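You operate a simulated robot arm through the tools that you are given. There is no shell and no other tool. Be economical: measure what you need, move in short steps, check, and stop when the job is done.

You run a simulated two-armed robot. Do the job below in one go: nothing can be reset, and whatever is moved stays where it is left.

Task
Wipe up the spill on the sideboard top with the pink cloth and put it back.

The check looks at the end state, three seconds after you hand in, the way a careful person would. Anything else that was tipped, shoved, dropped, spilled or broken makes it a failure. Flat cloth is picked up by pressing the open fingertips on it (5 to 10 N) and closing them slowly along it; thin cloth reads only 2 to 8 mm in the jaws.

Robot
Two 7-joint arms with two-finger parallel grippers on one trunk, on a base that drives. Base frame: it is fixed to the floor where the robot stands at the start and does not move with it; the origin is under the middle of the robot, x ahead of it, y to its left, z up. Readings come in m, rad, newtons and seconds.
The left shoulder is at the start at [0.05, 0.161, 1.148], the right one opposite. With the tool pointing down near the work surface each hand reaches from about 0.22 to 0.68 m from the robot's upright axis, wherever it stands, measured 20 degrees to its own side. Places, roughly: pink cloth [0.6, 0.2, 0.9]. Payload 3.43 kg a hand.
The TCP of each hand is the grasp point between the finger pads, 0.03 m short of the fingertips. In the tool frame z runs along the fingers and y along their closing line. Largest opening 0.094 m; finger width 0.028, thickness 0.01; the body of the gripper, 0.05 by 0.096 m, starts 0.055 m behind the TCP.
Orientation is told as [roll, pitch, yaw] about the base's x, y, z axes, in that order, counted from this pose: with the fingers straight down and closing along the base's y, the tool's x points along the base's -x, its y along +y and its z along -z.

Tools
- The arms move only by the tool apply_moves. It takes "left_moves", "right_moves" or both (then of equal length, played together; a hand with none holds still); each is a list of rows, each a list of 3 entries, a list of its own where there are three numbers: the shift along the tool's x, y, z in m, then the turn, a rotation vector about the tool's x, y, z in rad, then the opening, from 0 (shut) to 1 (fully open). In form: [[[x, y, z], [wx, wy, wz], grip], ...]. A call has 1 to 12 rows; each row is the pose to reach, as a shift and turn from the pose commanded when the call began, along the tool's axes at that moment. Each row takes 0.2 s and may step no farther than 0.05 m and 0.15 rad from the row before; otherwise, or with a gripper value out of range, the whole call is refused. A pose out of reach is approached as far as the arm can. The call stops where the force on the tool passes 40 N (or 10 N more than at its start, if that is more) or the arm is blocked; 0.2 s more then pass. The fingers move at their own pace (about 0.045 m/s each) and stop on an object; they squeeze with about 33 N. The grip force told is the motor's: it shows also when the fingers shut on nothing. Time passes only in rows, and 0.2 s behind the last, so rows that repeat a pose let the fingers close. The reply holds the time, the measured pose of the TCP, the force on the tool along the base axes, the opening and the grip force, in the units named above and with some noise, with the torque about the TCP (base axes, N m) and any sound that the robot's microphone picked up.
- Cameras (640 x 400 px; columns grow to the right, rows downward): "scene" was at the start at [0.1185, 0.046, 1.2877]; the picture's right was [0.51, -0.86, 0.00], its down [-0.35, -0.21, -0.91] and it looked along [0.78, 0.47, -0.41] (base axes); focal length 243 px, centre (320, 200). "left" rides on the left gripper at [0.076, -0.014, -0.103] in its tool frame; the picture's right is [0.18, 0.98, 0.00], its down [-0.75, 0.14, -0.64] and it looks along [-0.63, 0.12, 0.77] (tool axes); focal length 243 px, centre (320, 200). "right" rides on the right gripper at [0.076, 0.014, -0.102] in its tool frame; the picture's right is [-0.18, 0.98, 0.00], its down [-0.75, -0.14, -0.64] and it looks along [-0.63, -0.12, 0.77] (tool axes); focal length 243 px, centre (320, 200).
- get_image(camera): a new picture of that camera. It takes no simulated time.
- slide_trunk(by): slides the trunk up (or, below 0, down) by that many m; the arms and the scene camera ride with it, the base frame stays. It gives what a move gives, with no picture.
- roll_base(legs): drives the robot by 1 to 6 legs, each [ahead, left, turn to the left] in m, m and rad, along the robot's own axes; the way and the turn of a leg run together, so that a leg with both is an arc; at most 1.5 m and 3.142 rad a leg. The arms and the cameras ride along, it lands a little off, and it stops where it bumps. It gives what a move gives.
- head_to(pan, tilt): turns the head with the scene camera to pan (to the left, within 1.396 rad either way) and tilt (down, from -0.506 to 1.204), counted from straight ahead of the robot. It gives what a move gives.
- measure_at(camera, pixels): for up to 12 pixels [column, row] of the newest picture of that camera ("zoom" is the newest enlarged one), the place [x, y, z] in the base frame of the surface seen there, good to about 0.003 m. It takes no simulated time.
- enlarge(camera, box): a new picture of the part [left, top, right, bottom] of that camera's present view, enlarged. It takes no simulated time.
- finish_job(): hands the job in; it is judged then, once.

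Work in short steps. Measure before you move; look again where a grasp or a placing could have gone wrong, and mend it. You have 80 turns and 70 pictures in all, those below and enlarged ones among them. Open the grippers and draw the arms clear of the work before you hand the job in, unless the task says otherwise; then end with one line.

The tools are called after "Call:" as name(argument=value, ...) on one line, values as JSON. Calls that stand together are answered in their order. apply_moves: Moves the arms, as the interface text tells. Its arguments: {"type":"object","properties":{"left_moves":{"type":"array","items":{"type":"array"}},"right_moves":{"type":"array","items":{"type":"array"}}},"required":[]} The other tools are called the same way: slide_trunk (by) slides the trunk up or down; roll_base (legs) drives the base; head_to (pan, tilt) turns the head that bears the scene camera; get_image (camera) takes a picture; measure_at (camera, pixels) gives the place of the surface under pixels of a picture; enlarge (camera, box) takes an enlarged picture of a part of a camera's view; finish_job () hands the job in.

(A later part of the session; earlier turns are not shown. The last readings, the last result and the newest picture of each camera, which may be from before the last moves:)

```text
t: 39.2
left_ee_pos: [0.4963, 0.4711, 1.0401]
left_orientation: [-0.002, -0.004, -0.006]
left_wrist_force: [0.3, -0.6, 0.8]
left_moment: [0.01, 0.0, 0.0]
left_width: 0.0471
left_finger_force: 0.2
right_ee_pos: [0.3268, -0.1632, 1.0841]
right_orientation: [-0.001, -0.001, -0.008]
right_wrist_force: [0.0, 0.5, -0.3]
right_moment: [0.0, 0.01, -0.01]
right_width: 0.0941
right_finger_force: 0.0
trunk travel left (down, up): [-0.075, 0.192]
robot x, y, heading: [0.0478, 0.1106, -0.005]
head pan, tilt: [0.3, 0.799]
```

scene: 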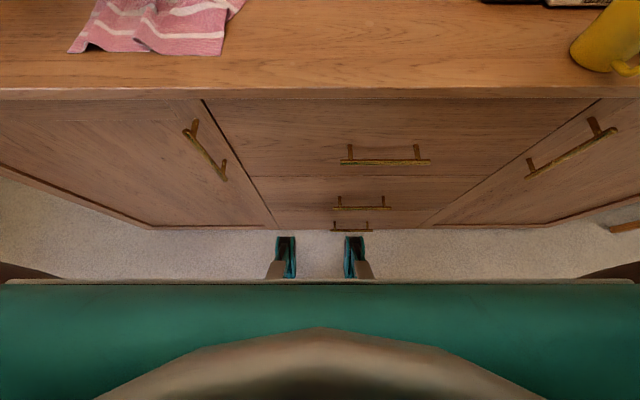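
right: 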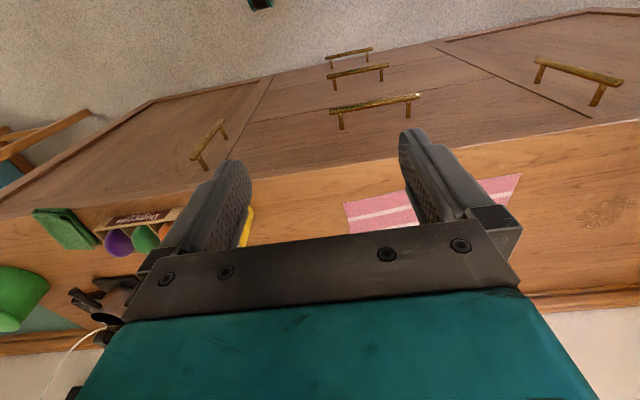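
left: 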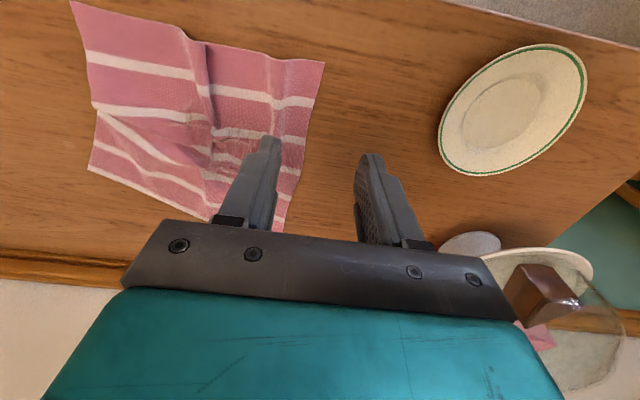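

The base is at its front limit (blocked at once, not moved). I lower the trunk by 0.07 m for more reach instead and go over the far-right corner.

Call:
slide_trunk(by=-0.07)

Call:
apply_moves(left_moves=[[[-0.03, -0.025, 0], [0, 0, 0], 0.45], [[-0.06, -0.05, 0], [0, 0, 0], 0.45], [[-0.09, -0.075, 0], [0, 0, 0], 0.45], [[-0.119, -0.1, 0.02], [0, 0, 0], 0.45], [[-0.119, -0.1, 0.035], [0, 0, 0], 0.45]])

Call:
get_image(camera="left")

Call:
get_image(camera="scene")

```text
t: 40.3
left_ee_pos: [0.496, 0.4704, 0.9697]
left_orientation: [-0.003, -0.003, -0.004]
left_wrist_force: [0.4, 0.0, 0.1]
left_moment: [-0.01, 0.02, -0.01]
left_width: 0.0471
left_finger_force: 0.1
right_ee_pos: [0.3274, -0.1628, 1.0146]
right_orientation: [0.001, 0.0, -0.006]
right_wrist_force: [0.2, -0.6, -0.7]
right_moment: [0.03, 0.01, 0.04]
right_width: 0.0941
right_finger_force: 0.1
trunk travel left (down, up): [-0.005, 0.262]
robot x, y, heading: [0.0431, 0.1099, -0.012]
head pan, tilt: [0.3, 0.799]
```

```text
t: 41.5
left_ee_pos: [0.6136, 0.3709, 0.9343]
left_orientation: [0.0, -0.004, -0.004]
left_wrist_force: [-0.4, -0.1, -0.8]
left_moment: [0.0, 0.01, 0.0]
left_width: 0.0423
left_finger_force: 0.1
left hand out of reach, approached as far as the arm can: row 4, 5
right_ee_pos: [0.3276, -0.1624, 1.0157]
right_orientation: [-0.002, 0.001, -0.006]
right_wrist_force: [0.6, 0.5, 0.6]
right_moment: [-0.01, 0.03, -0.01]
right_width: 0.0939
right_finger_force: 0.1
trunk travel left (down, up): [-0.005, 0.262]
robot x, y, heading: [0.0488, 0.1137, -0.005]
head pan, tilt: [0.3, 0.799]
```

```text
45 pictures are left
```

left: 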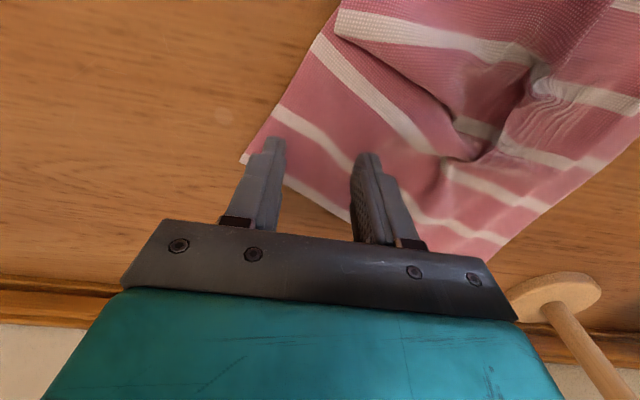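

```text
44 pictures are left
```

scene: 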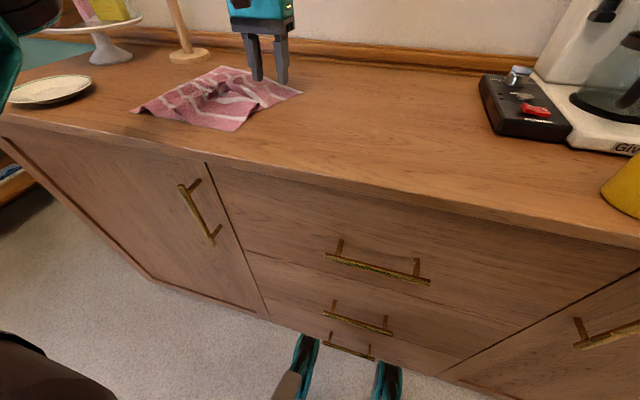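

Both tips lie over the far-right corner patch, the right one near the edge ((272,140)), so I shift 8 mm left and lower to contact; I keep x slightly back for reach.

Call:
apply_moves(left_moves=[[[0.004, 0.008, 0.008], [0, 0, 0], 0.45], [[0.004, 0.008, 0.016], [0, 0, 0], 0.45], [[0.004, 0.008, 0.02], [0, 0, 0], 0.45], [[0.004, 0.008, 0.022], [0, 0, 0], 0.45], [[0.004, 0.008, 0.023], [0, 0, 0], 0.45]])

```text
t: 42.7
left_ee_pos: [0.6083, 0.38, 0.912]
left_orientation: [-0.002, -0.004, -0.004]
left_wrist_force: [0.0, 0.1, 0.4]
left_moment: [0.02, 0.01, -0.01]
left_width: 0.0421
left_finger_force: 0.0
right_ee_pos: [0.327, -0.1642, 1.0143]
right_orientation: [0.0, 0.0, -0.007]
right_wrist_force: [-0.2, 0.7, 0.0]
right_moment: [0.02, -0.03, 0.0]
right_width: 0.0938
right_finger_force: 0.0
trunk travel left (down, up): [-0.005, 0.262]
robot x, y, heading: [0.0456, 0.1175, -0.009]
head pan, tilt: [0.3, 0.799]
```

Reached without complaint, no contact force yet. I go down 2 mm and check.

Call:
apply_moves(left_moves=[[[0, 0, 0.001], [0, 0, 0], 0.45], [[0, 0, 0.002], [0, 0, 0], 0.45]])

```text
t: 43.3
left_ee_pos: [0.6076, 0.379, 0.9101]
left_orientation: [-0.001, -0.005, -0.006]
left_wrist_force: [-0.4, 0.5, 6.5]
left_moment: [0.02, 0.05, 0.0]
left_width: 0.0423
left_finger_force: 0.2
right_ee_pos: [0.3257, -0.1632, 1.0158]
right_orientation: [-0.001, 0.0, -0.005]
right_wrist_force: [-0.9, 0.6, -0.3]
right_moment: [-0.02, -0.04, -0.02]
right_width: 0.0942
right_finger_force: 0.0
trunk travel left (down, up): [-0.005, 0.262]
robot x, y, heading: [0.0492, 0.1132, -0.006]
head pan, tilt: [0.3, 0.799]
```

6.5 N of contact: I close slowly.

Call:
apply_moves(left_moves=[[[0, 0, 0.0], [0, 0, 0], 0.4], [[0, 0, 0.0], [0, 0, 0], 0.35], [[0, 0, 0.0], [0, 0, 0], 0.3], [[0, 0, 0.0], [0, 0, 0], 0.25], [[0, 0, 0.0], [0, 0, 0], 0.2], [[0, 0, 0.0], [0, 0, 0], 0.15], [[0, 0, 0.0], [0, 0, 0], 0.1], [[0, 0, 0.0], [0, 0, 0], 0.05], [[0, 0, 0.0], [0, 0, 0], 0.0], [[0, 0, 0.0], [0, 0, 0], 0.0], [[0, 0, -0.002], [0, 0, 0], 0.0]])

Call:
get_image(camera="left")

```text
t: 45.7
left_ee_pos: [0.6079, 0.3794, 0.9115]
left_orientation: [-0.001, -0.001, -0.005]
left_wrist_force: [0.0, -1.2, 6.5]
left_moment: [-0.06, 0.03, -0.02]
left_width: 0.0023
left_finger_force: 33.5
right_ee_pos: [0.3266, -0.1644, 1.0149]
right_orientation: [0.001, 0.001, -0.008]
right_wrist_force: [0.4, -0.8, 0.4]
right_moment: [-0.03, -0.01, 0.0]
right_width: 0.094
right_finger_force: 0.2
trunk travel left (down, up): [-0.005, 0.262]
robot x, y, heading: [0.0449, 0.1137, -0.006]
head pan, tilt: [0.3, 0.799]
```

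```text
43 pictures are left
```

left: 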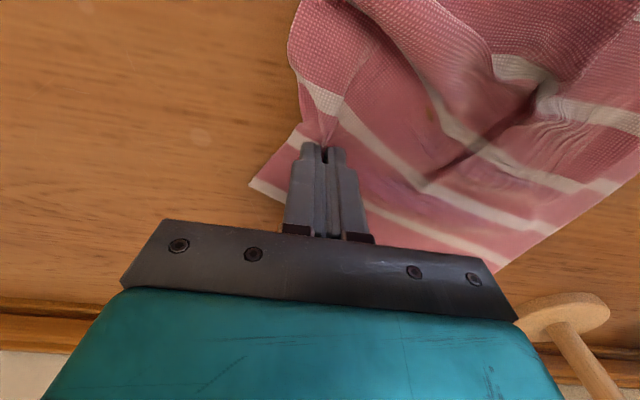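

The fold is held (2.3 mm). I pull the corner away from the robot (+x) by 0.085 m, tilting the fingers forward to gain reach.

Call:
apply_moves(left_moves=[[[-0.0, 0, -0.003], [0, -0.1, 0], 0], [[-0.005, 0, -0.005], [0, -0.2, 0], 0], [[-0.015, 0, -0.006], [0, -0.3, 0], 0], [[-0.03, 0, -0.007], [0, -0.4, 0], 0], [[-0.045, 0, -0.007], [0, -0.45, 0], 0], [[-0.06, 0, -0.007], [0, -0.5, 0], 0], [[-0.075, 0, -0.007], [0, -0.5, 0], 0], [[-0.085, 0, -0.007], [0, -0.5, 0], 0], [[-0.085, 0, -0.007], [0, -0.5, 0], 0]])

Call:
enlarge(camera="scene", box=[120, 20, 360, 170])

```text
t: 47.7
left_ee_pos: [0.6922, 0.3797, 0.9203]
left_orientation: [-0.003, -0.504, -0.004]
left_wrist_force: [-0.3, 0.2, -0.2]
left_moment: [0.03, 0.03, 0.03]
left_width: 0.0022
left_finger_force: 33.0
right_ee_pos: [0.3275, -0.1634, 1.0141]
right_orientation: [-0.001, -0.001, -0.007]
right_wrist_force: [-0.4, -0.3, 1.3]
right_moment: [-0.02, -0.02, 0.0]
right_width: 0.0941
right_finger_force: 0.1
trunk travel left (down, up): [-0.005, 0.262]
robot x, y, heading: [0.0435, 0.1159, -0.007]
head pan, tilt: [0.3, 0.799]
```

```text
2.67 times, centred on (240, 95) of scene
```

zoom: 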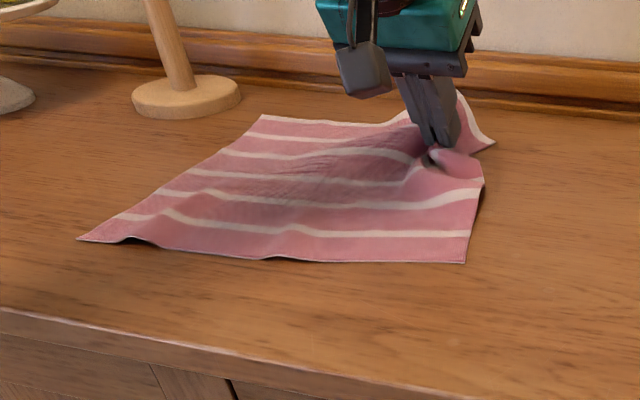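

The cloth is now nicely spread. I check where the black switch panel's left edge is ((482,82)–(508,128)) and where the cloth's corners are before dragging right.

Call:
get_image(camera="scene")

Call:
measure_at(camera="scene", pixels=[[481, 85], [484, 100], [508, 126], [510, 68], [294, 118], [303, 75], [302, 90], [218, 64], [151, 109], [520, 75]])

```text
41 pictures are left
```

scene: 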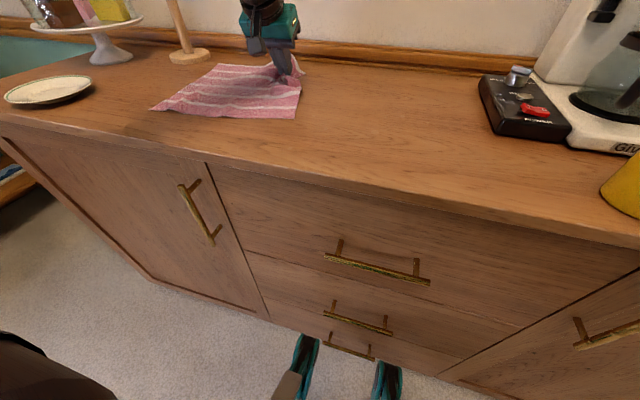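

```text
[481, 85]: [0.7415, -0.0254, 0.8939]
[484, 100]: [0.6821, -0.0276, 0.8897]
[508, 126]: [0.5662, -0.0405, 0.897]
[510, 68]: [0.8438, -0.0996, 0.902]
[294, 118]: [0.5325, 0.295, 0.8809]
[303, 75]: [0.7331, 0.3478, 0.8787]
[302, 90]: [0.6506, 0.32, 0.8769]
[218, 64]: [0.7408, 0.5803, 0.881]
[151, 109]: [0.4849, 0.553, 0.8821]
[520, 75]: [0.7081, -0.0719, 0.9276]
```

The panel's edge is at y≈-0.027; the pinch will end at y≈0.08, clear of it. I drag the cloth right by driving 0.15 m first, then look.

Call:
roll_base(legs=[[0.0, -0.15, 0.0]])

Call:
get_image(camera="scene")

```text
t: 49.1
left_ee_pos: [0.6926, 0.2299, 0.9182]
left_orientation: [-0.001, -0.505, -0.002]
left_wrist_force: [0.0, -0.6, 0.7]
left_moment: [0.01, 0.01, -0.01]
left_width: 0.0021
left_finger_force: 33.2
right_ee_pos: [0.3258, -0.3118, 1.0132]
right_orientation: [0.0, 0.0, -0.007]
right_wrist_force: [0.3, -0.8, 0.3]
right_moment: [0.02, -0.03, -0.01]
right_width: 0.0942
right_finger_force: 0.0
trunk travel left (down, up): [-0.005, 0.262]
robot x, y, heading: [0.0472, -0.0399, -0.003]
head pan, tilt: [0.3, 0.799]
```

```text
40 pictures are left
```

scene: 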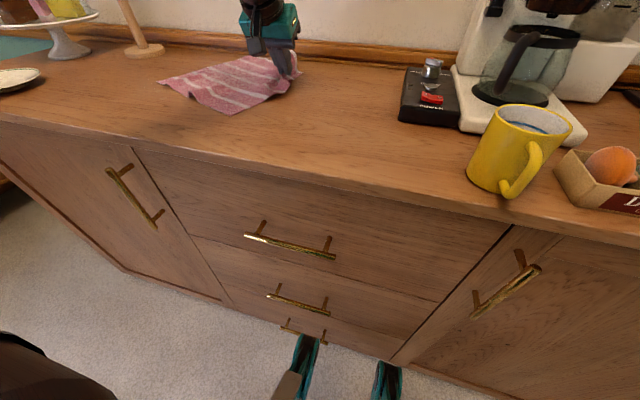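

The cloth trails with its near side lagging. I drive the other 0.14 m and look.

Call:
roll_base(legs=[[0.0, -0.14, 0.0]])

Call:
head_to(pan=0.6, tilt=0.7)

Call:
get_image(camera="scene")

```text
t: 50.4
left_ee_pos: [0.6901, 0.0904, 0.9183]
left_orientation: [-0.004, -0.504, -0.003]
left_wrist_force: [-0.7, -1.0, 0.8]
left_moment: [0.04, -0.02, 0.0]
left_width: 0.0021
left_finger_force: 32.9
right_ee_pos: [0.3253, -0.4521, 1.015]
right_orientation: [0.0, 0.001, -0.007]
right_wrist_force: [0.7, 0.6, 0.1]
right_moment: [0.04, 0.02, 0.01]
right_width: 0.0943
right_finger_force: 0.0
trunk travel left (down, up): [-0.005, 0.262]
robot x, y, heading: [0.0479, -0.1761, -0.004]
head pan, tilt: [0.3, 0.799]
```

```text
t: 51.2
left_ee_pos: [0.6919, 0.0904, 0.9188]
left_orientation: [-0.004, -0.503, -0.004]
left_wrist_force: [-0.3, -0.1, 0.0]
left_moment: [0.02, -0.01, 0.02]
left_width: 0.0022
left_finger_force: 32.9
right_ee_pos: [0.325, -0.4522, 1.0138]
right_orientation: [0.0, -0.001, -0.008]
right_wrist_force: [0.6, 0.2, 0.1]
right_moment: [0.0, -0.03, 0.03]
right_width: 0.0939
right_finger_force: 0.0
trunk travel left (down, up): [-0.005, 0.262]
robot x, y, heading: [0.0487, -0.1731, -0.001]
head pan, tilt: [0.6, 0.7]
```

```text
39 pictures are left
```

scene: 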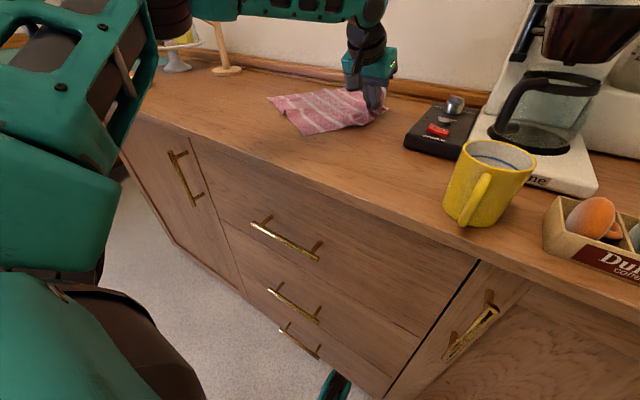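

I enlarge the former spill area and the cloth, and measure corners.

Call:
enlarge(camera="scene", box=[140, 60, 300, 160])

Call:
measure_at(camera="scene", pixels=[[230, 100], [268, 98], [303, 134], [372, 122], [388, 112], [340, 90], [375, 116]])

Call:
enlarge(camera="scene", box=[250, 60, 410, 160])

```text
4.00 times, centred on (220, 110) of scene
```

zoom: 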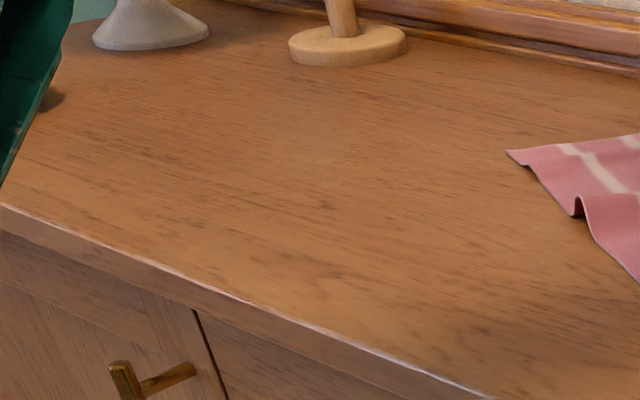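

```text
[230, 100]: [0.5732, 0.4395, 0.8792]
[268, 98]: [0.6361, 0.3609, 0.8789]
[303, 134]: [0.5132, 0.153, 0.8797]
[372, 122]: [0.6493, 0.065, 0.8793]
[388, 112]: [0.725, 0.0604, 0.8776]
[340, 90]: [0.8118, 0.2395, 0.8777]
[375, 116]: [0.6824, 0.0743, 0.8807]
```

```text
4.00 times, centred on (330, 110) of scene
```

zoom: 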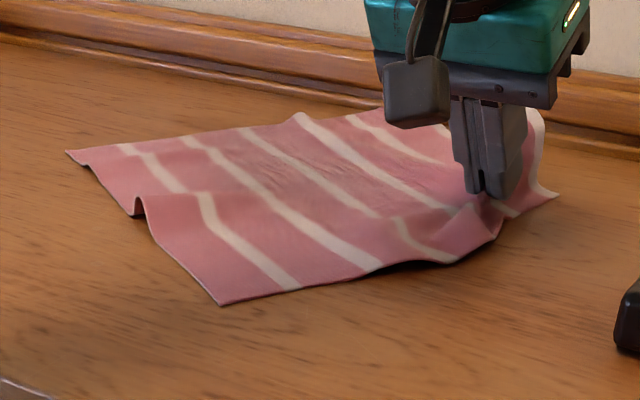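

The cloth is back in its area but turned. The spill spot may carry faint residue near zoom (315,150), so I enlarge more before deciding.

Call:
enlarge(camera="scene", box=[195, 80, 255, 118])

Call:
measure_at(camera="scene", pixels=[[219, 97], [208, 96], [230, 97], [219, 103]])

```text
10.53 times, centred on (225, 99) of scene
```

zoom: 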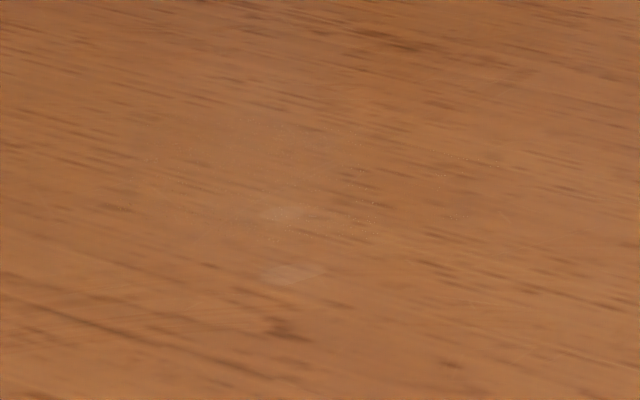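

```text
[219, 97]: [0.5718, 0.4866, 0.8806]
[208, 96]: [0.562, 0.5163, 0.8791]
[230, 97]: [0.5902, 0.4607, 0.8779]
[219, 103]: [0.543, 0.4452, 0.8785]
```

A few faint specks seem left around (0.57, 0.48). I release the cloth, back the hand off along its fingers and drive left to inspect the spot with the left camera.

Call:
apply_moves(left_moves=[[[0, 0, 0], [0, 0, 0], 0.1], [[0, 0, -0.002], [0, 0, 0], 0.25], [[0, 0, -0.02], [0, 0, 0], 0.3], [[0, 0, -0.05], [0, 0, 0], 0.3], [[0, 0, -0.09], [0, 0.1, 0], 0.3], [[0, 0, -0.12], [0, 0.2, 0], 0.3], [[0, 0, -0.14], [0, 0.3, 0], 0.3], [[0, 0, -0.16], [0, 0.4, 0], 0.3], [[0, 0, -0.18], [0, 0.5, 0], 0.3], [[0, 0, -0.18], [0, 0.5, 0], 0.3]])

Call:
roll_base(legs=[[0.0, 0.3, 0.0]])

Call:
get_image(camera="left")

```text
t: 53.4
left_ee_pos: [0.5708, 0.1057, 1.0575]
left_orientation: [-0.005, -0.003, -0.007]
left_wrist_force: [-0.1, 0.5, -0.2]
left_moment: [-0.01, 0.0, -0.01]
left_width: 0.0282
left_finger_force: 0.0
left hand out of reach, approached as far as the arm can: row 7, 8, 9, 10
right_ee_pos: [0.3253, -0.4508, 1.0145]
right_orientation: [0.0, 0.0, -0.007]
right_wrist_force: [0.2, -0.8, -0.2]
right_moment: [0.02, -0.02, 0.0]
right_width: 0.0938
right_finger_force: 0.0
trunk travel left (down, up): [-0.005, 0.262]
robot x, y, heading: [0.0455, -0.175, -0.007]
head pan, tilt: [0.6, 0.7]
```

```text
t: 55.5
left_ee_pos: [0.5723, 0.4033, 1.0572]
left_orientation: [-0.005, -0.006, -0.002]
left_wrist_force: [0.1, 0.2, 0.1]
left_moment: [-0.05, 0.01, -0.03]
left_width: 0.0283
left_finger_force: 0.0
right_ee_pos: [0.3269, -0.1537, 1.0136]
right_orientation: [0.0, 0.0, -0.005]
right_wrist_force: [-0.1, -0.2, 0.5]
right_moment: [0.01, 0.01, -0.02]
right_width: 0.0939
right_finger_force: 0.0
trunk travel left (down, up): [-0.005, 0.262]
robot x, y, heading: [0.0494, 0.1226, -0.005]
head pan, tilt: [0.6, 0.7]
```

```text
35 pictures are left
```

left: 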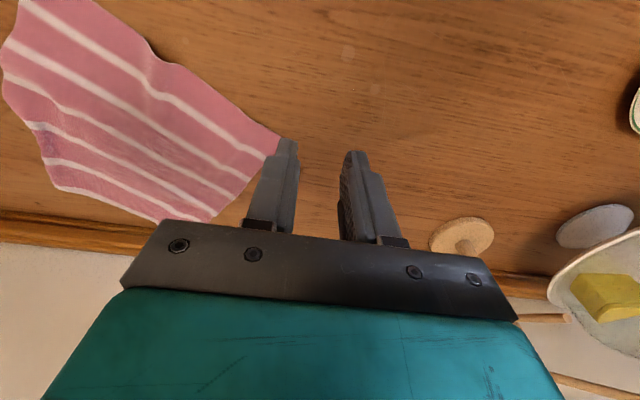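

Call:
enlarge(camera="left", box=[330, 30, 490, 130])

Call:
measure_at(camera="left", pixels=[[400, 90], [345, 52], [390, 75], [20, 5], [3, 70], [45, 160], [60, 192], [155, 222], [277, 140], [213, 215], [150, 80]])

```text
4.00 times, centred on (410, 80) of left
```

zoom: 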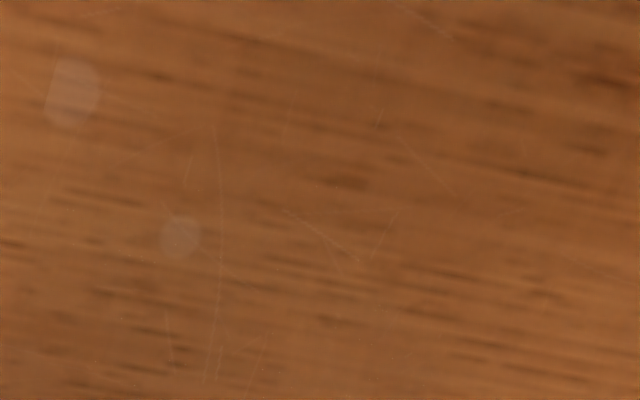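

```text
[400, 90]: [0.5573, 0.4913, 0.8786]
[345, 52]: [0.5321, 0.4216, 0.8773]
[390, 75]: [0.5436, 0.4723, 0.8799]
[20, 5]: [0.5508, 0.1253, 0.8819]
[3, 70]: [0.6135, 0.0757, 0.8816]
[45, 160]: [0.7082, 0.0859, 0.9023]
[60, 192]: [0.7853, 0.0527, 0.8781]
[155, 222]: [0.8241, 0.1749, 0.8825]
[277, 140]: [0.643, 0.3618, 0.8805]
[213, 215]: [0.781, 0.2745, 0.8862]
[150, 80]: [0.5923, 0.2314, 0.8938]
```

The spot looks clean from above apart from two pale table marks; I zoom in tighter once to be sure about specks.

Call:
enlarge(camera="left", box=[370, 60, 450, 110])

Call:
enlarge(camera="left", box=[370, 90, 450, 140])

```text
8.00 times, centred on (410, 85) of left
```

zoom: 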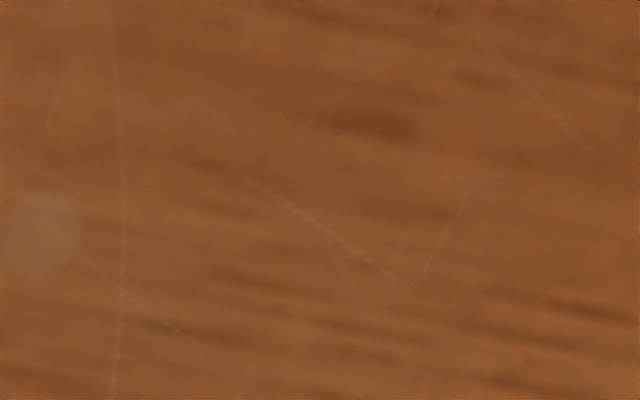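

```text
8.00 times, centred on (410, 115) of left
```

zoom: 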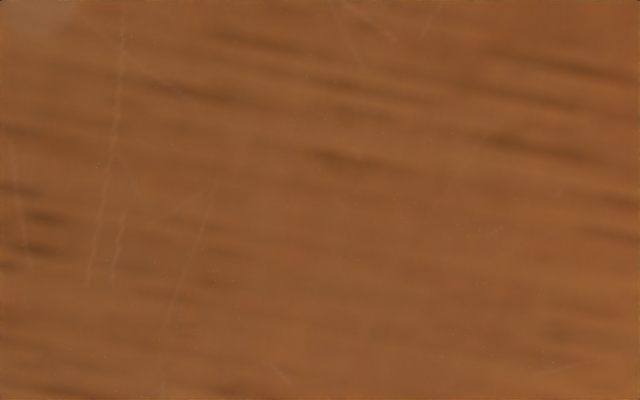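

Only a very faint film with specks may remain, so I do a second pass, which also lets me turn the cloth back. I go over the cloth's left corner (0.643, 0.362) with the fingers tilted forward.

Call:
apply_moves(left_moves=[[[-0.01, -0.015, 0.0], [0, -0.1, 0], 0.4], [[-0.025, -0.03, 0.01], [0, -0.2, 0], 0.4], [[-0.04, -0.045, 0.03], [0, -0.3, 0], 0.4], [[-0.055, -0.06, 0.05], [0, -0.4, 0], 0.4], [[-0.068, -0.073, 0.08], [0, -0.4, 0], 0.4], [[-0.076, -0.085, 0.1], [0, -0.4, 0], 0.4], [[-0.076, -0.085, 0.115], [0, -0.4, 0], 0.4]])

Call:
get_image(camera="left")

```text
t: 57.1
left_ee_pos: [0.6487, 0.3185, 0.9433]
left_orientation: [-0.004, -0.408, -0.001]
left_wrist_force: [0.6, 0.6, -0.9]
left_moment: [0.02, 0.01, -0.02]
left_width: 0.0378
left_finger_force: 0.0
right_ee_pos: [0.3269, -0.1538, 1.014]
right_orientation: [0.0, 0.0, -0.004]
right_wrist_force: [0.0, -0.1, -0.3]
right_moment: [0.02, 0.0, -0.01]
right_width: 0.0941
right_finger_force: 0.1
trunk travel left (down, up): [-0.005, 0.262]
robot x, y, heading: [0.0492, 0.1217, -0.009]
head pan, tilt: [0.6, 0.7]
```

```text
31 pictures are left
```

left: 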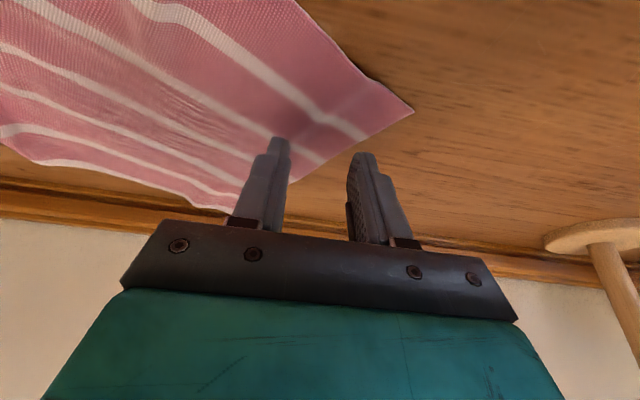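

Projected straight down, both tips land on the corner patch around (360,110) and (275,95). I lower along the vertical (tool direction (0.397,0,0.918)) to contact.

Call:
apply_moves(left_moves=[[[0.0087, 0, 0.0202], [0, 0, 0], 0.4], [[0.0103, 0, 0.0239], [0, 0, 0], 0.4], [[0.0111, 0, 0.0257], [0, 0, 0], 0.4]])

```text
t: 57.9
left_ee_pos: [0.6476, 0.3177, 0.9149]
left_orientation: [-0.005, -0.405, 0.0]
left_wrist_force: [-0.4, -1.8, -0.4]
left_moment: [0.01, -0.06, -0.02]
left_width: 0.0376
left_finger_force: 0.2
right_ee_pos: [0.329, -0.153, 1.0149]
right_orientation: [-0.001, 0.001, -0.002]
right_wrist_force: [-0.7, -0.3, 0.3]
right_moment: [-0.01, 0.02, 0.01]
right_width: 0.0939
right_finger_force: 0.0
trunk travel left (down, up): [-0.005, 0.262]
robot x, y, heading: [0.0465, 0.1242, -0.005]
head pan, tilt: [0.6, 0.7]
```

Not in contact yet; another 3 mm down in small steps, then I read the force.

Call:
apply_moves(left_moves=[[[0.0006, 0, 0.0014], [0, 0, 0], 0.4], [[0.0012, 0, 0.0028], [0, 0, 0], 0.4]])

```text
t: 58.5
left_ee_pos: [0.648, 0.3171, 0.9143]
left_orientation: [-0.003, -0.411, 0.0]
left_wrist_force: [-0.4, 1.2, 8.3]
left_moment: [0.14, 0.03, 0.04]
left_width: 0.0378
left_finger_force: 0.5
right_ee_pos: [0.3268, -0.1534, 1.0157]
right_orientation: [0.0, -0.002, -0.004]
right_wrist_force: [1.4, 0.6, 0.8]
right_moment: [0.01, 0.0, 0.02]
right_width: 0.0941
right_finger_force: 0.1
trunk travel left (down, up): [-0.005, 0.262]
robot x, y, heading: [0.0455, 0.1208, -0.006]
head pan, tilt: [0.6, 0.7]
```

8.3 N: I close slowly.

Call:
apply_moves(left_moves=[[[0, 0, 0.0], [0, 0, 0], 0.35], [[0, 0, 0.0], [0, 0, 0], 0.3], [[0, 0, 0.0], [0, 0, 0], 0.25], [[0, 0, 0.0], [0, 0, 0], 0.2], [[0, 0, 0.0], [0, 0, 0], 0.15], [[0, 0, 0.0], [0, 0, 0], 0.1], [[0, 0, 0.0], [0, 0, 0], 0.05], [[0, 0, 0.0], [0, 0, 0], 0.0], [[0, 0, 0.0], [0, 0, 0], 0.0], [[0, 0, 0.0], [0, 0, 0], 0.0]])

Call:
get_image(camera="left")

```text
t: 60.7
left_ee_pos: [0.6474, 0.3176, 0.9149]
left_orientation: [-0.004, -0.408, -0.001]
left_wrist_force: [1.5, -1.5, 16.3]
left_moment: [-0.04, -0.02, -0.01]
left_width: 0.0024
left_finger_force: 32.8
right_ee_pos: [0.3259, -0.1536, 1.0145]
right_orientation: [0.002, -0.002, -0.004]
right_wrist_force: [0.1, 0.9, -0.6]
right_moment: [0.0, -0.01, 0.02]
right_width: 0.0937
right_finger_force: 0.0
trunk travel left (down, up): [-0.005, 0.262]
robot x, y, heading: [0.0465, 0.1234, -0.008]
head pan, tilt: [0.6, 0.7]
```

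```text
30 pictures are left
```

left: 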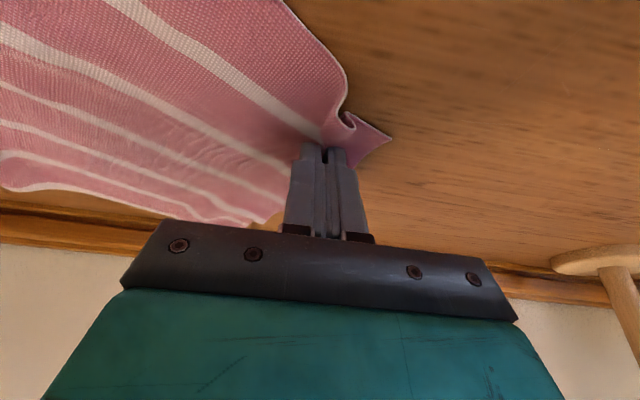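

The corner is held (2.4 mm). I ease pressure, draw 3 cm toward the robot, and drive left 0.12 m so the held cloth comes onto the spill spot.

Call:
apply_moves(left_moves=[[[-0.0004, 0, -0.0009], [0, 0, 0], 0], [[0.0134, 0, -0.0069], [0, 0, 0], 0], [[0.0271, 0, -0.0128], [0, 0, 0], 0]])

Call:
roll_base(legs=[[0.0, 0.12, 0.0]])

```text
t: 61.5
left_ee_pos: [0.6176, 0.3183, 0.9144]
left_orientation: [-0.003, -0.409, 0.0]
left_wrist_force: [3.5, 0.1, 16.1]
left_moment: [0.03, -0.11, 0.02]
left_width: 0.002
left_finger_force: 33.2
right_ee_pos: [0.3268, -0.1538, 1.0159]
right_orientation: [0.002, -0.002, -0.004]
right_wrist_force: [0.9, 0.9, 0.2]
right_moment: [0.01, 0.02, 0.02]
right_width: 0.094
right_finger_force: 0.0
trunk travel left (down, up): [-0.005, 0.262]
robot x, y, heading: [0.0497, 0.1219, -0.004]
head pan, tilt: [0.6, 0.7]
```

```text
t: 62.7
left_ee_pos: [0.6174, 0.4408, 0.9145]
left_orientation: [-0.001, -0.408, 0.002]
left_wrist_force: [0.8, 4.7, 17.2]
left_moment: [0.14, 0.0, -0.01]
left_width: 0.0025
left_finger_force: 32.9
right_ee_pos: [0.3265, -0.0337, 1.0158]
right_orientation: [0.0, -0.001, -0.001]
right_wrist_force: [-0.5, 0.3, -0.1]
right_moment: [0.02, -0.01, -0.01]
right_width: 0.094
right_finger_force: 0.1
trunk travel left (down, up): [-0.005, 0.262]
robot x, y, heading: [0.0496, 0.2433, -0.0]
head pan, tilt: [0.6, 0.7]
```

Good wiping pressure (17 N). I zigzag over the spot area x 0.53–0.62, y 0.43–0.525.

Call:
apply_moves(left_moves=[[[0, 0.04, 0], [0, 0, 0], 0], [[0, 0.08, 0], [0, 0, 0], 0], [[0.0275, 0.085, -0.0119], [0, 0, 0], 0], [[0.0597, 0.085, -0.0258], [0, 0, 0], 0], [[0.0826, 0.07, -0.0357], [0, 0, 0], 0], [[0.0551, 0.06, -0.0238], [0, 0, 0], 0], [[0.0184, 0.055, -0.0079], [0, 0, 0], 0], [[0, 0.04, 0], [0, 0, 0], 0], [[0.0367, 0.03, -0.0159], [0, 0, 0], 0], [[0.0734, 0.025, -0.0318], [0, 0, 0], 0], [[0.0826, 0.0, -0.0357], [0, 0, 0], 0], [[0.0459, -0.01, -0.0199], [0, 0, 0], 0]])

Call:
get_image(camera="scene")

```text
t: 65.3
left_ee_pos: [0.5661, 0.4294, 0.9141]
left_orientation: [-0.002, -0.406, 0.003]
left_wrist_force: [1.2, -1.2, 5.8]
left_moment: [-0.01, -0.04, 0.02]
left_width: 0.0021
left_finger_force: 32.7
right_ee_pos: [0.3286, -0.0327, 1.015]
right_orientation: [0.0, -0.002, -0.001]
right_wrist_force: [-0.4, -0.7, 0.2]
right_moment: [-0.02, 0.0, 0.0]
right_width: 0.0938
right_finger_force: 0.0
trunk travel left (down, up): [-0.005, 0.262]
robot x, y, heading: [0.0473, 0.2453, -0.002]
head pan, tilt: [0.6, 0.7]
```

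```text
29 pictures are left
```

scene: 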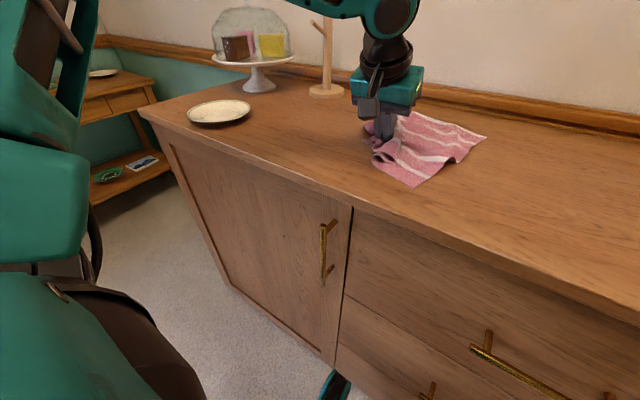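

Now I bring the held near-left corner toward the robot (to x≈0.485) to spread the cloth's left side, then release.

Call:
apply_moves(left_moves=[[[0.019, -0.005, -0.0125], [0, 0, 0], 0], [[0.042, -0.01, -0.0225], [0, 0, 0], 0], [[0.065, -0.01, -0.031], [0, 0, 0], 0], [[0.078, -0.01, -0.036], [0, 0, 0], 0], [[0.078, -0.01, -0.034], [0, 0, 0], 0.1], [[0.078, -0.01, -0.036], [0, 0, 0], 0.3], [[0.078, -0.01, -0.06], [0, 0, 0], 0.3], [[0.078, -0.01, -0.1], [0, 0, 0], 0.3], [[0.078, -0.01, -0.13], [0, 0, 0], 0.3]])

Call:
get_image(camera="scene")

Call:
get_image(camera="left")

```text
t: 67.3
left_ee_pos: [0.4449, 0.4199, 1.0021]
left_orientation: [-0.002, -0.406, 0.003]
left_wrist_force: [0.5, 0.2, -1.1]
left_moment: [0.01, -0.02, 0.02]
left_width: 0.0285
left_finger_force: 0.0
right_ee_pos: [0.3291, -0.0326, 1.0146]
right_orientation: [0.002, 0.0, 0.0]
right_wrist_force: [-0.4, 0.1, -0.3]
right_moment: [0.02, 0.01, 0.01]
right_width: 0.0944
right_finger_force: 0.1
trunk travel left (down, up): [-0.005, 0.262]
robot x, y, heading: [0.0487, 0.2432, -0.002]
head pan, tilt: [0.6, 0.7]
```

```text
28 pictures are left
```

scene: 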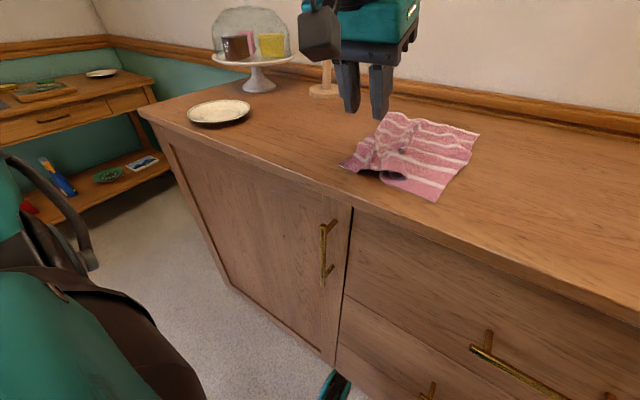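

```text
27 pictures are left
```

left: 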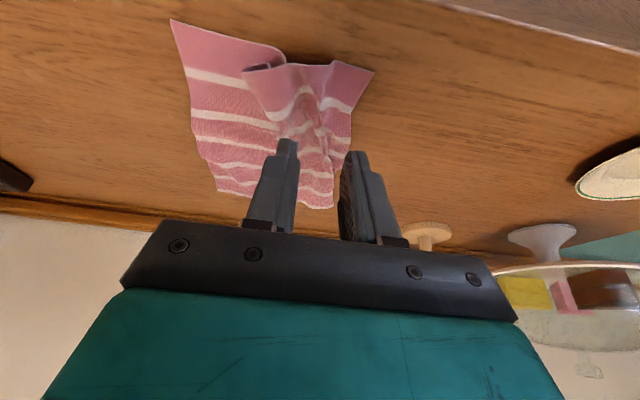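

Orientation is now nearly right, with bunching on the left side that pulling the right edge should smooth. I zoom and measure corners.

Call:
enlarge(camera="scene", box=[320, 90, 500, 220])

Call:
measure_at(camera="scene", pixels=[[435, 201], [478, 135], [460, 165], [390, 114], [343, 166], [380, 175], [345, 140], [310, 150]])

Call:
enlarge(camera="scene", box=[260, 100, 380, 190])

```text
3.08 times, centred on (410, 155) of scene
```

zoom: 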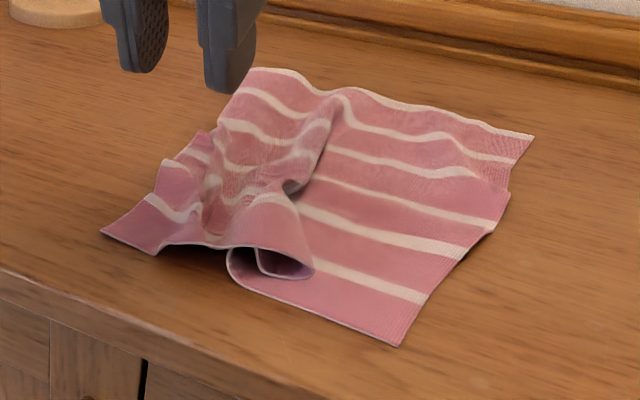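

```text
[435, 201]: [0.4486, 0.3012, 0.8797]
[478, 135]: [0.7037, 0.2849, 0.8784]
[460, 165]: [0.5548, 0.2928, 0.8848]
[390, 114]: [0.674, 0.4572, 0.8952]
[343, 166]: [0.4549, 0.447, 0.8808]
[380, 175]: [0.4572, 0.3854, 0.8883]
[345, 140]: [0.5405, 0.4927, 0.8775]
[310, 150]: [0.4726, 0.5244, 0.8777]
```

```text
4.44 times, centred on (320, 145) of scene
```

zoom: 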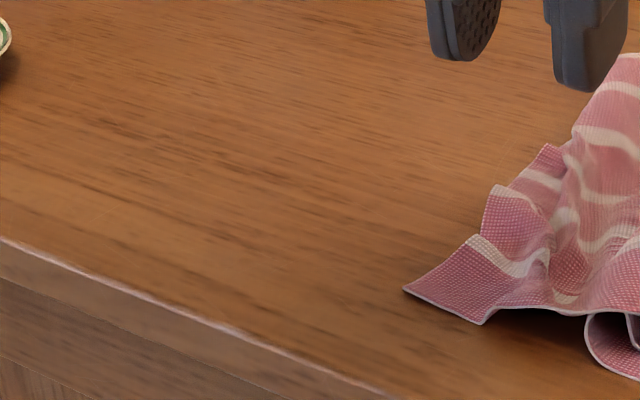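

The right edge runs from (0.449, 0.301) to (0.704, 0.285). I drive right 0.14 m and bring the left hand, upright, above the right edge's middle (0.58, 0.325).

Call:
roll_base(legs=[[0.0, -0.14, 0.0]])

Call:
apply_moves(left_moves=[[[-0.019, 0.009, 0.0235], [0, 0.1, 0], 0.4], [[-0.0385, 0.018, 0.047], [0, 0.2, 0], 0.4], [[-0.058, 0.027, 0.0705], [0, 0.3, 0], 0.4], [[-0.077, 0.036, 0.094], [0, 0.406, 0], 0.4], [[-0.0963, 0.045, 0.1176], [0, 0.406, 0], 0.4], [[-0.0963, 0.045, 0.1176], [0, 0.406, 0], 0.4]])

Call:
get_image(camera="left")

```text
t: 68.6
left_ee_pos: [0.4452, 0.2798, 1.0025]
left_orientation: [-0.002, -0.406, 0.002]
left_wrist_force: [0.9, 0.2, 0.1]
left_moment: [-0.02, -0.01, -0.04]
left_width: 0.0281
left_finger_force: 0.0
right_ee_pos: [0.3278, -0.1718, 1.0156]
right_orientation: [0.002, 0.0, -0.003]
right_wrist_force: [0.5, 0.0, 0.2]
right_moment: [-0.05, -0.01, -0.01]
right_width: 0.0941
right_finger_force: 0.1
trunk travel left (down, up): [-0.005, 0.262]
robot x, y, heading: [0.0474, 0.1022, -0.008]
head pan, tilt: [0.6, 0.7]
```

```text
t: 70.0
left_ee_pos: [0.5806, 0.3244, 0.9317]
left_orientation: [-0.001, 0.001, 0.002]
left_wrist_force: [-0.7, 0.2, 0.3]
left_moment: [-0.04, -0.01, 0.01]
left_width: 0.0376
left_finger_force: 0.0
right_ee_pos: [0.3284, -0.1714, 1.0145]
right_orientation: [-0.001, 0.001, -0.002]
right_wrist_force: [-0.1, 0.4, 0.0]
right_moment: [0.0, -0.02, -0.01]
right_width: 0.0939
right_finger_force: 0.0
trunk travel left (down, up): [-0.005, 0.262]
robot x, y, heading: [0.047, 0.1044, -0.005]
head pan, tilt: [0.6, 0.7]
```

```text
24 pictures are left
```

left: 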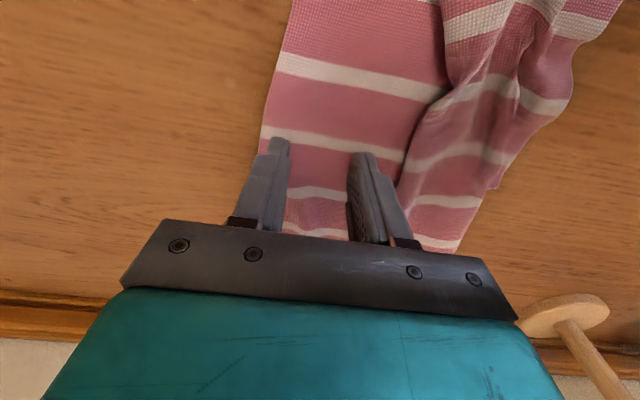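

Both tips are over the flat right strip (edge at column ~262, tip at 278). I descend with small steps to contact.

Call:
apply_moves(left_moves=[[[0, 0.004, 0.015], [0, 0, 0], 0.4], [[0, 0.004, 0.019], [0, 0, 0], 0.4], [[0, 0.004, 0.021], [0, 0, 0], 0.4], [[0, 0.004, 0.0225], [0, 0, 0], 0.4]])

```text
t: 71.0
left_ee_pos: [0.5807, 0.3294, 0.9113]
left_orientation: [-0.002, -0.004, 0.001]
left_wrist_force: [1.7, 1.1, 11.4]
left_moment: [0.13, 0.05, -0.04]
left_width: 0.0375
left_finger_force: 0.1
right_ee_pos: [0.3273, -0.1726, 1.0152]
right_orientation: [0.002, -0.002, -0.003]
right_wrist_force: [-1.0, -0.4, 0.1]
right_moment: [-0.01, 0.02, -0.02]
right_width: 0.0939
right_finger_force: 0.2
trunk travel left (down, up): [-0.005, 0.262]
robot x, y, heading: [0.046, 0.1048, -0.005]
head pan, tilt: [0.6, 0.7]
```

11 N; I ease 0.7 mm and close slowly, then ease off after the grip.

Call:
apply_moves(left_moves=[[[0, 0, -0.0007], [0, 0, 0], 0.35], [[0, 0, -0.0007], [0, 0, 0], 0.3], [[0, 0, -0.0007], [0, 0, 0], 0.25], [[0, 0, -0.0007], [0, 0, 0], 0.2], [[0, 0, -0.0007], [0, 0, 0], 0.15], [[0, 0, -0.0007], [0, 0, 0], 0.1], [[0, 0, -0.0007], [0, 0, 0], 0.05], [[0, 0, -0.0007], [0, 0, 0], 0.0], [[0, 0, -0.0007], [0, 0, 0], 0.0], [[0, 0, -0.0035], [0, 0, 0], 0.0]])

Call:
roll_base(legs=[[0.0, -0.13, 0.0]])

Call:
get_image(camera="scene")

```text
t: 73.2
left_ee_pos: [0.5793, 0.3278, 0.9114]
left_orientation: [0.001, 0.003, 0.003]
left_wrist_force: [0.3, -1.2, 5.7]
left_moment: [-0.06, -0.04, 0.01]
left_width: 0.0023
left_finger_force: 32.6
right_ee_pos: [0.3279, -0.1724, 1.0153]
right_orientation: [0.001, -0.002, -0.005]
right_wrist_force: [0.7, -0.7, 0.3]
right_moment: [0.01, 0.01, 0.0]
right_width: 0.0942
right_finger_force: 0.0
trunk travel left (down, up): [-0.005, 0.262]
robot x, y, heading: [0.0432, 0.1008, -0.003]
head pan, tilt: [0.6, 0.7]
```

```text
t: 74.5
left_ee_pos: [0.5798, 0.1989, 0.9129]
left_orientation: [-0.002, 0.0, 0.001]
left_wrist_force: [0.2, -0.8, 0.4]
left_moment: [0.0, 0.02, 0.0]
left_width: 0.0019
left_finger_force: 32.6
right_ee_pos: [0.3273, -0.3024, 1.0145]
right_orientation: [-0.003, 0.0, -0.003]
right_wrist_force: [-0.1, 0.1, 0.1]
right_moment: [-0.01, -0.02, -0.01]
right_width: 0.0941
right_finger_force: 0.0
trunk travel left (down, up): [-0.005, 0.262]
robot x, y, heading: [0.046, -0.0241, -0.002]
head pan, tilt: [0.6, 0.7]
```

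```text
23 pictures are left
```

scene: 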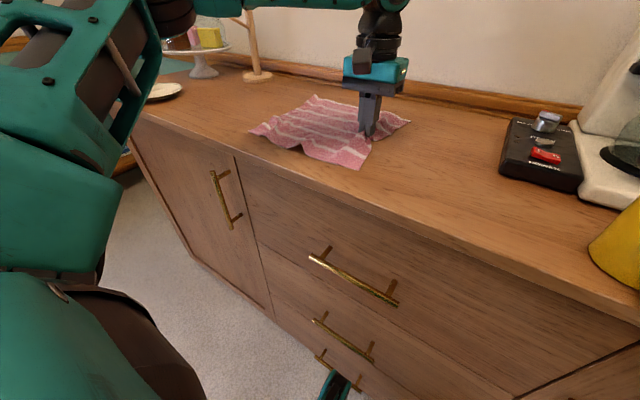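

The cloth is spreading well. I drive the remaining 0.13 m right (pinch to y≈0.068).

Call:
roll_base(legs=[[0.0, -0.13, 0.0]])

Call:
get_image(camera="scene")

Call:
enlarge(camera="scene", box=[240, 70, 440, 195])

```text
t: 75.8
left_ee_pos: [0.5791, 0.0703, 0.9129]
left_orientation: [0.0, 0.0, -0.001]
left_wrist_force: [-0.6, -0.6, -0.4]
left_moment: [0.01, 0.01, -0.03]
left_width: 0.0023
left_finger_force: 33.1
right_ee_pos: [0.3271, -0.4315, 1.0153]
right_orientation: [-0.001, 0.002, -0.004]
right_wrist_force: [0.6, 0.2, -0.6]
right_moment: [-0.01, 0.02, -0.02]
right_width: 0.0941
right_finger_force: 0.1
trunk travel left (down, up): [-0.005, 0.262]
robot x, y, heading: [0.0471, -0.1512, -0.006]
head pan, tilt: [0.6, 0.7]
```

```text
22 pictures are left
```

scene: 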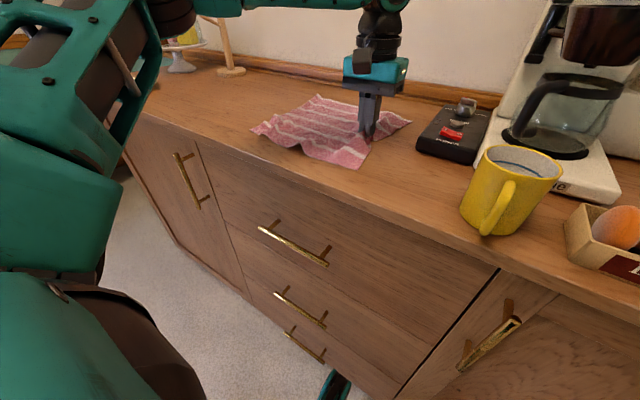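

```text
3.20 times, centred on (340, 132) of scene
```

zoom: 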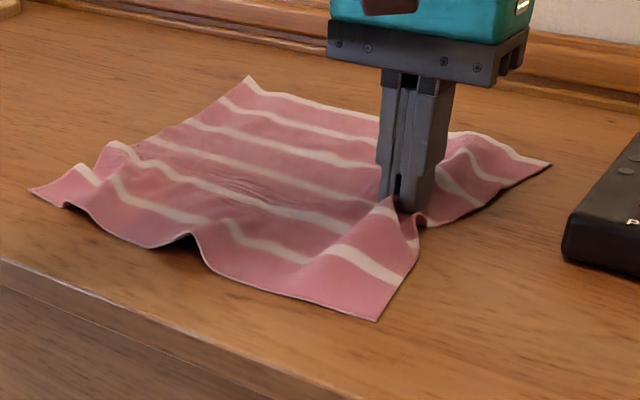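

Nearly as originally laid. I measure the corners against the original ones.

Call:
measure_at(camera="zoom", pixels=[[376, 318], [548, 163], [250, 80], [34, 190], [420, 215], [190, 238], [130, 150], [120, 145], [300, 200], [440, 200]])

```text
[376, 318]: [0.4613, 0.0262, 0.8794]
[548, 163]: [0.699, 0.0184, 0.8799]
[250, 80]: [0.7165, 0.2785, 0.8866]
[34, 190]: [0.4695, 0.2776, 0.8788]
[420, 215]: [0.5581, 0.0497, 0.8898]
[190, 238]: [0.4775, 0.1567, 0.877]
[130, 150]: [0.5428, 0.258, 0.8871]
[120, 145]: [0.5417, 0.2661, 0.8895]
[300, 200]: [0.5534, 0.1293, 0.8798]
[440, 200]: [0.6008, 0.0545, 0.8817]
```

All corners are within 1–4 cm of the original. I nudge 1.5 cm away from the robot, then open slowly with light pressure so the fold is spread, and lift off.

Call:
apply_moves(left_moves=[[[-0.01, 0, 0], [0, 0, 0], 0], [[-0.018, 0.003, 0], [0, 0, 0], 0], [[-0.018, 0.003, 0.002], [0, 0, 0], 0.1], [[-0.018, 0.003, 0.002], [0, 0, 0], 0.2], [[-0.018, 0.003, 0.002], [0, 0, 0], 0.3], [[-0.018, 0.003, 0.001], [0, 0, 0], 0.4], [[-0.018, 0.003, -0.01], [0, 0, 0], 0.4], [[-0.018, 0.003, -0.05], [0, 0, 0], 0.4], [[-0.018, 0.003, -0.1], [0, 0, 0], 0.4], [[0.02, 0.003, -0.13], [0, 0, 0], 0.4], [[0.06, 0.003, -0.15], [0, 0, 0], 0.4], [[0.1, 0.003, -0.17], [0, 0, 0], 0.4]])

Call:
get_image(camera="scene")

Call:
enlarge(camera="scene", box=[240, 70, 440, 195])

```text
t: 78.4
left_ee_pos: [0.4785, 0.0743, 1.0835]
left_orientation: [-0.001, 0.002, 0.002]
left_wrist_force: [0.2, 0.8, 0.3]
left_moment: [0.03, 0.01, 0.0]
left_width: 0.0376
left_finger_force: 0.1
left hand out of reach, approached as far as the arm can: row 8, 9, 10
right_ee_pos: [0.3265, -0.4311, 1.0137]
right_orientation: [-0.001, 0.0, -0.004]
right_wrist_force: [-0.2, -0.5, 0.1]
right_moment: [-0.02, -0.01, 0.0]
right_width: 0.0941
right_finger_force: 0.0
trunk travel left (down, up): [-0.005, 0.262]
robot x, y, heading: [0.0469, -0.1553, -0.008]
head pan, tilt: [0.6, 0.7]
```

```text
20 pictures are left
```

scene: 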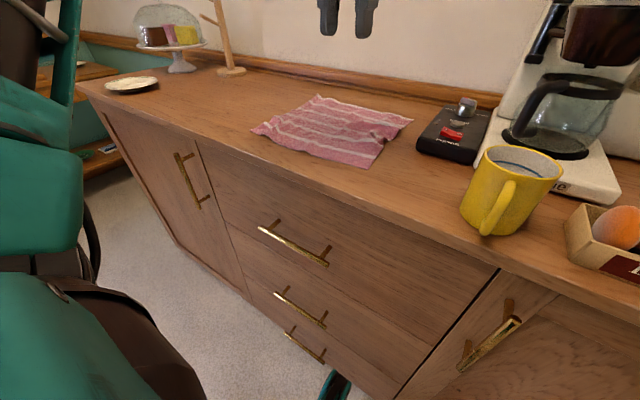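

```text
3.20 times, centred on (340, 132) of scene
```

zoom: 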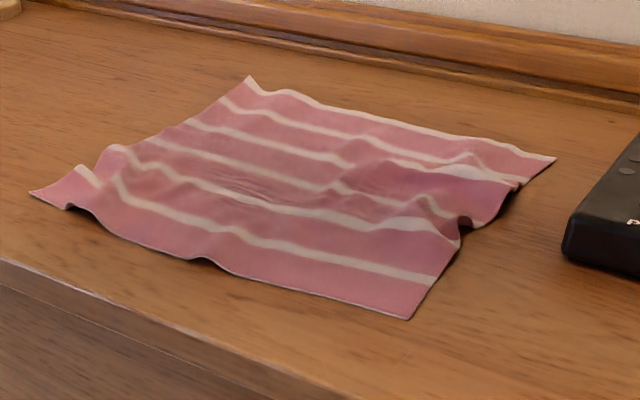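

The cloth lies flat in its original place. I check the corners and the spill spot one last time.

Call:
measure_at(camera="zoom", pixels=[[408, 317], [553, 158], [250, 80], [34, 190]])

Call:
enlarge(camera="scene", box=[150, 70, 270, 145])

Call:
measure_at(camera="scene", pixels=[[215, 100], [225, 98], [210, 96]])

```text
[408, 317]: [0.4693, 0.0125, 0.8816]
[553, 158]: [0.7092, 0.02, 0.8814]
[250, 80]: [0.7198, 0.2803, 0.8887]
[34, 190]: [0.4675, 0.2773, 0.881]
```

```text
5.33 times, centred on (210, 108) of scene
```

zoom: 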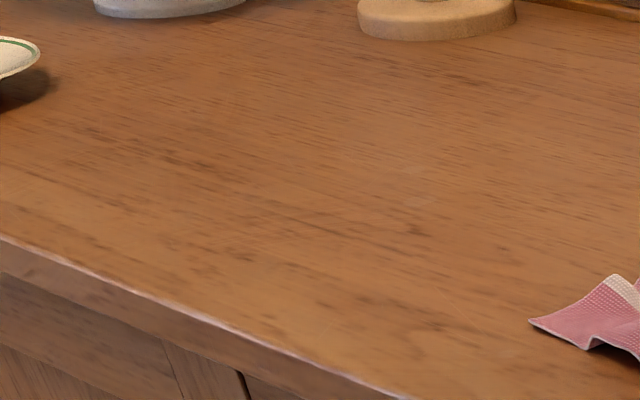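

```text
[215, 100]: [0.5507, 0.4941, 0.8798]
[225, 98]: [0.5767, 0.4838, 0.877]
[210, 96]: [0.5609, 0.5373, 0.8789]
```

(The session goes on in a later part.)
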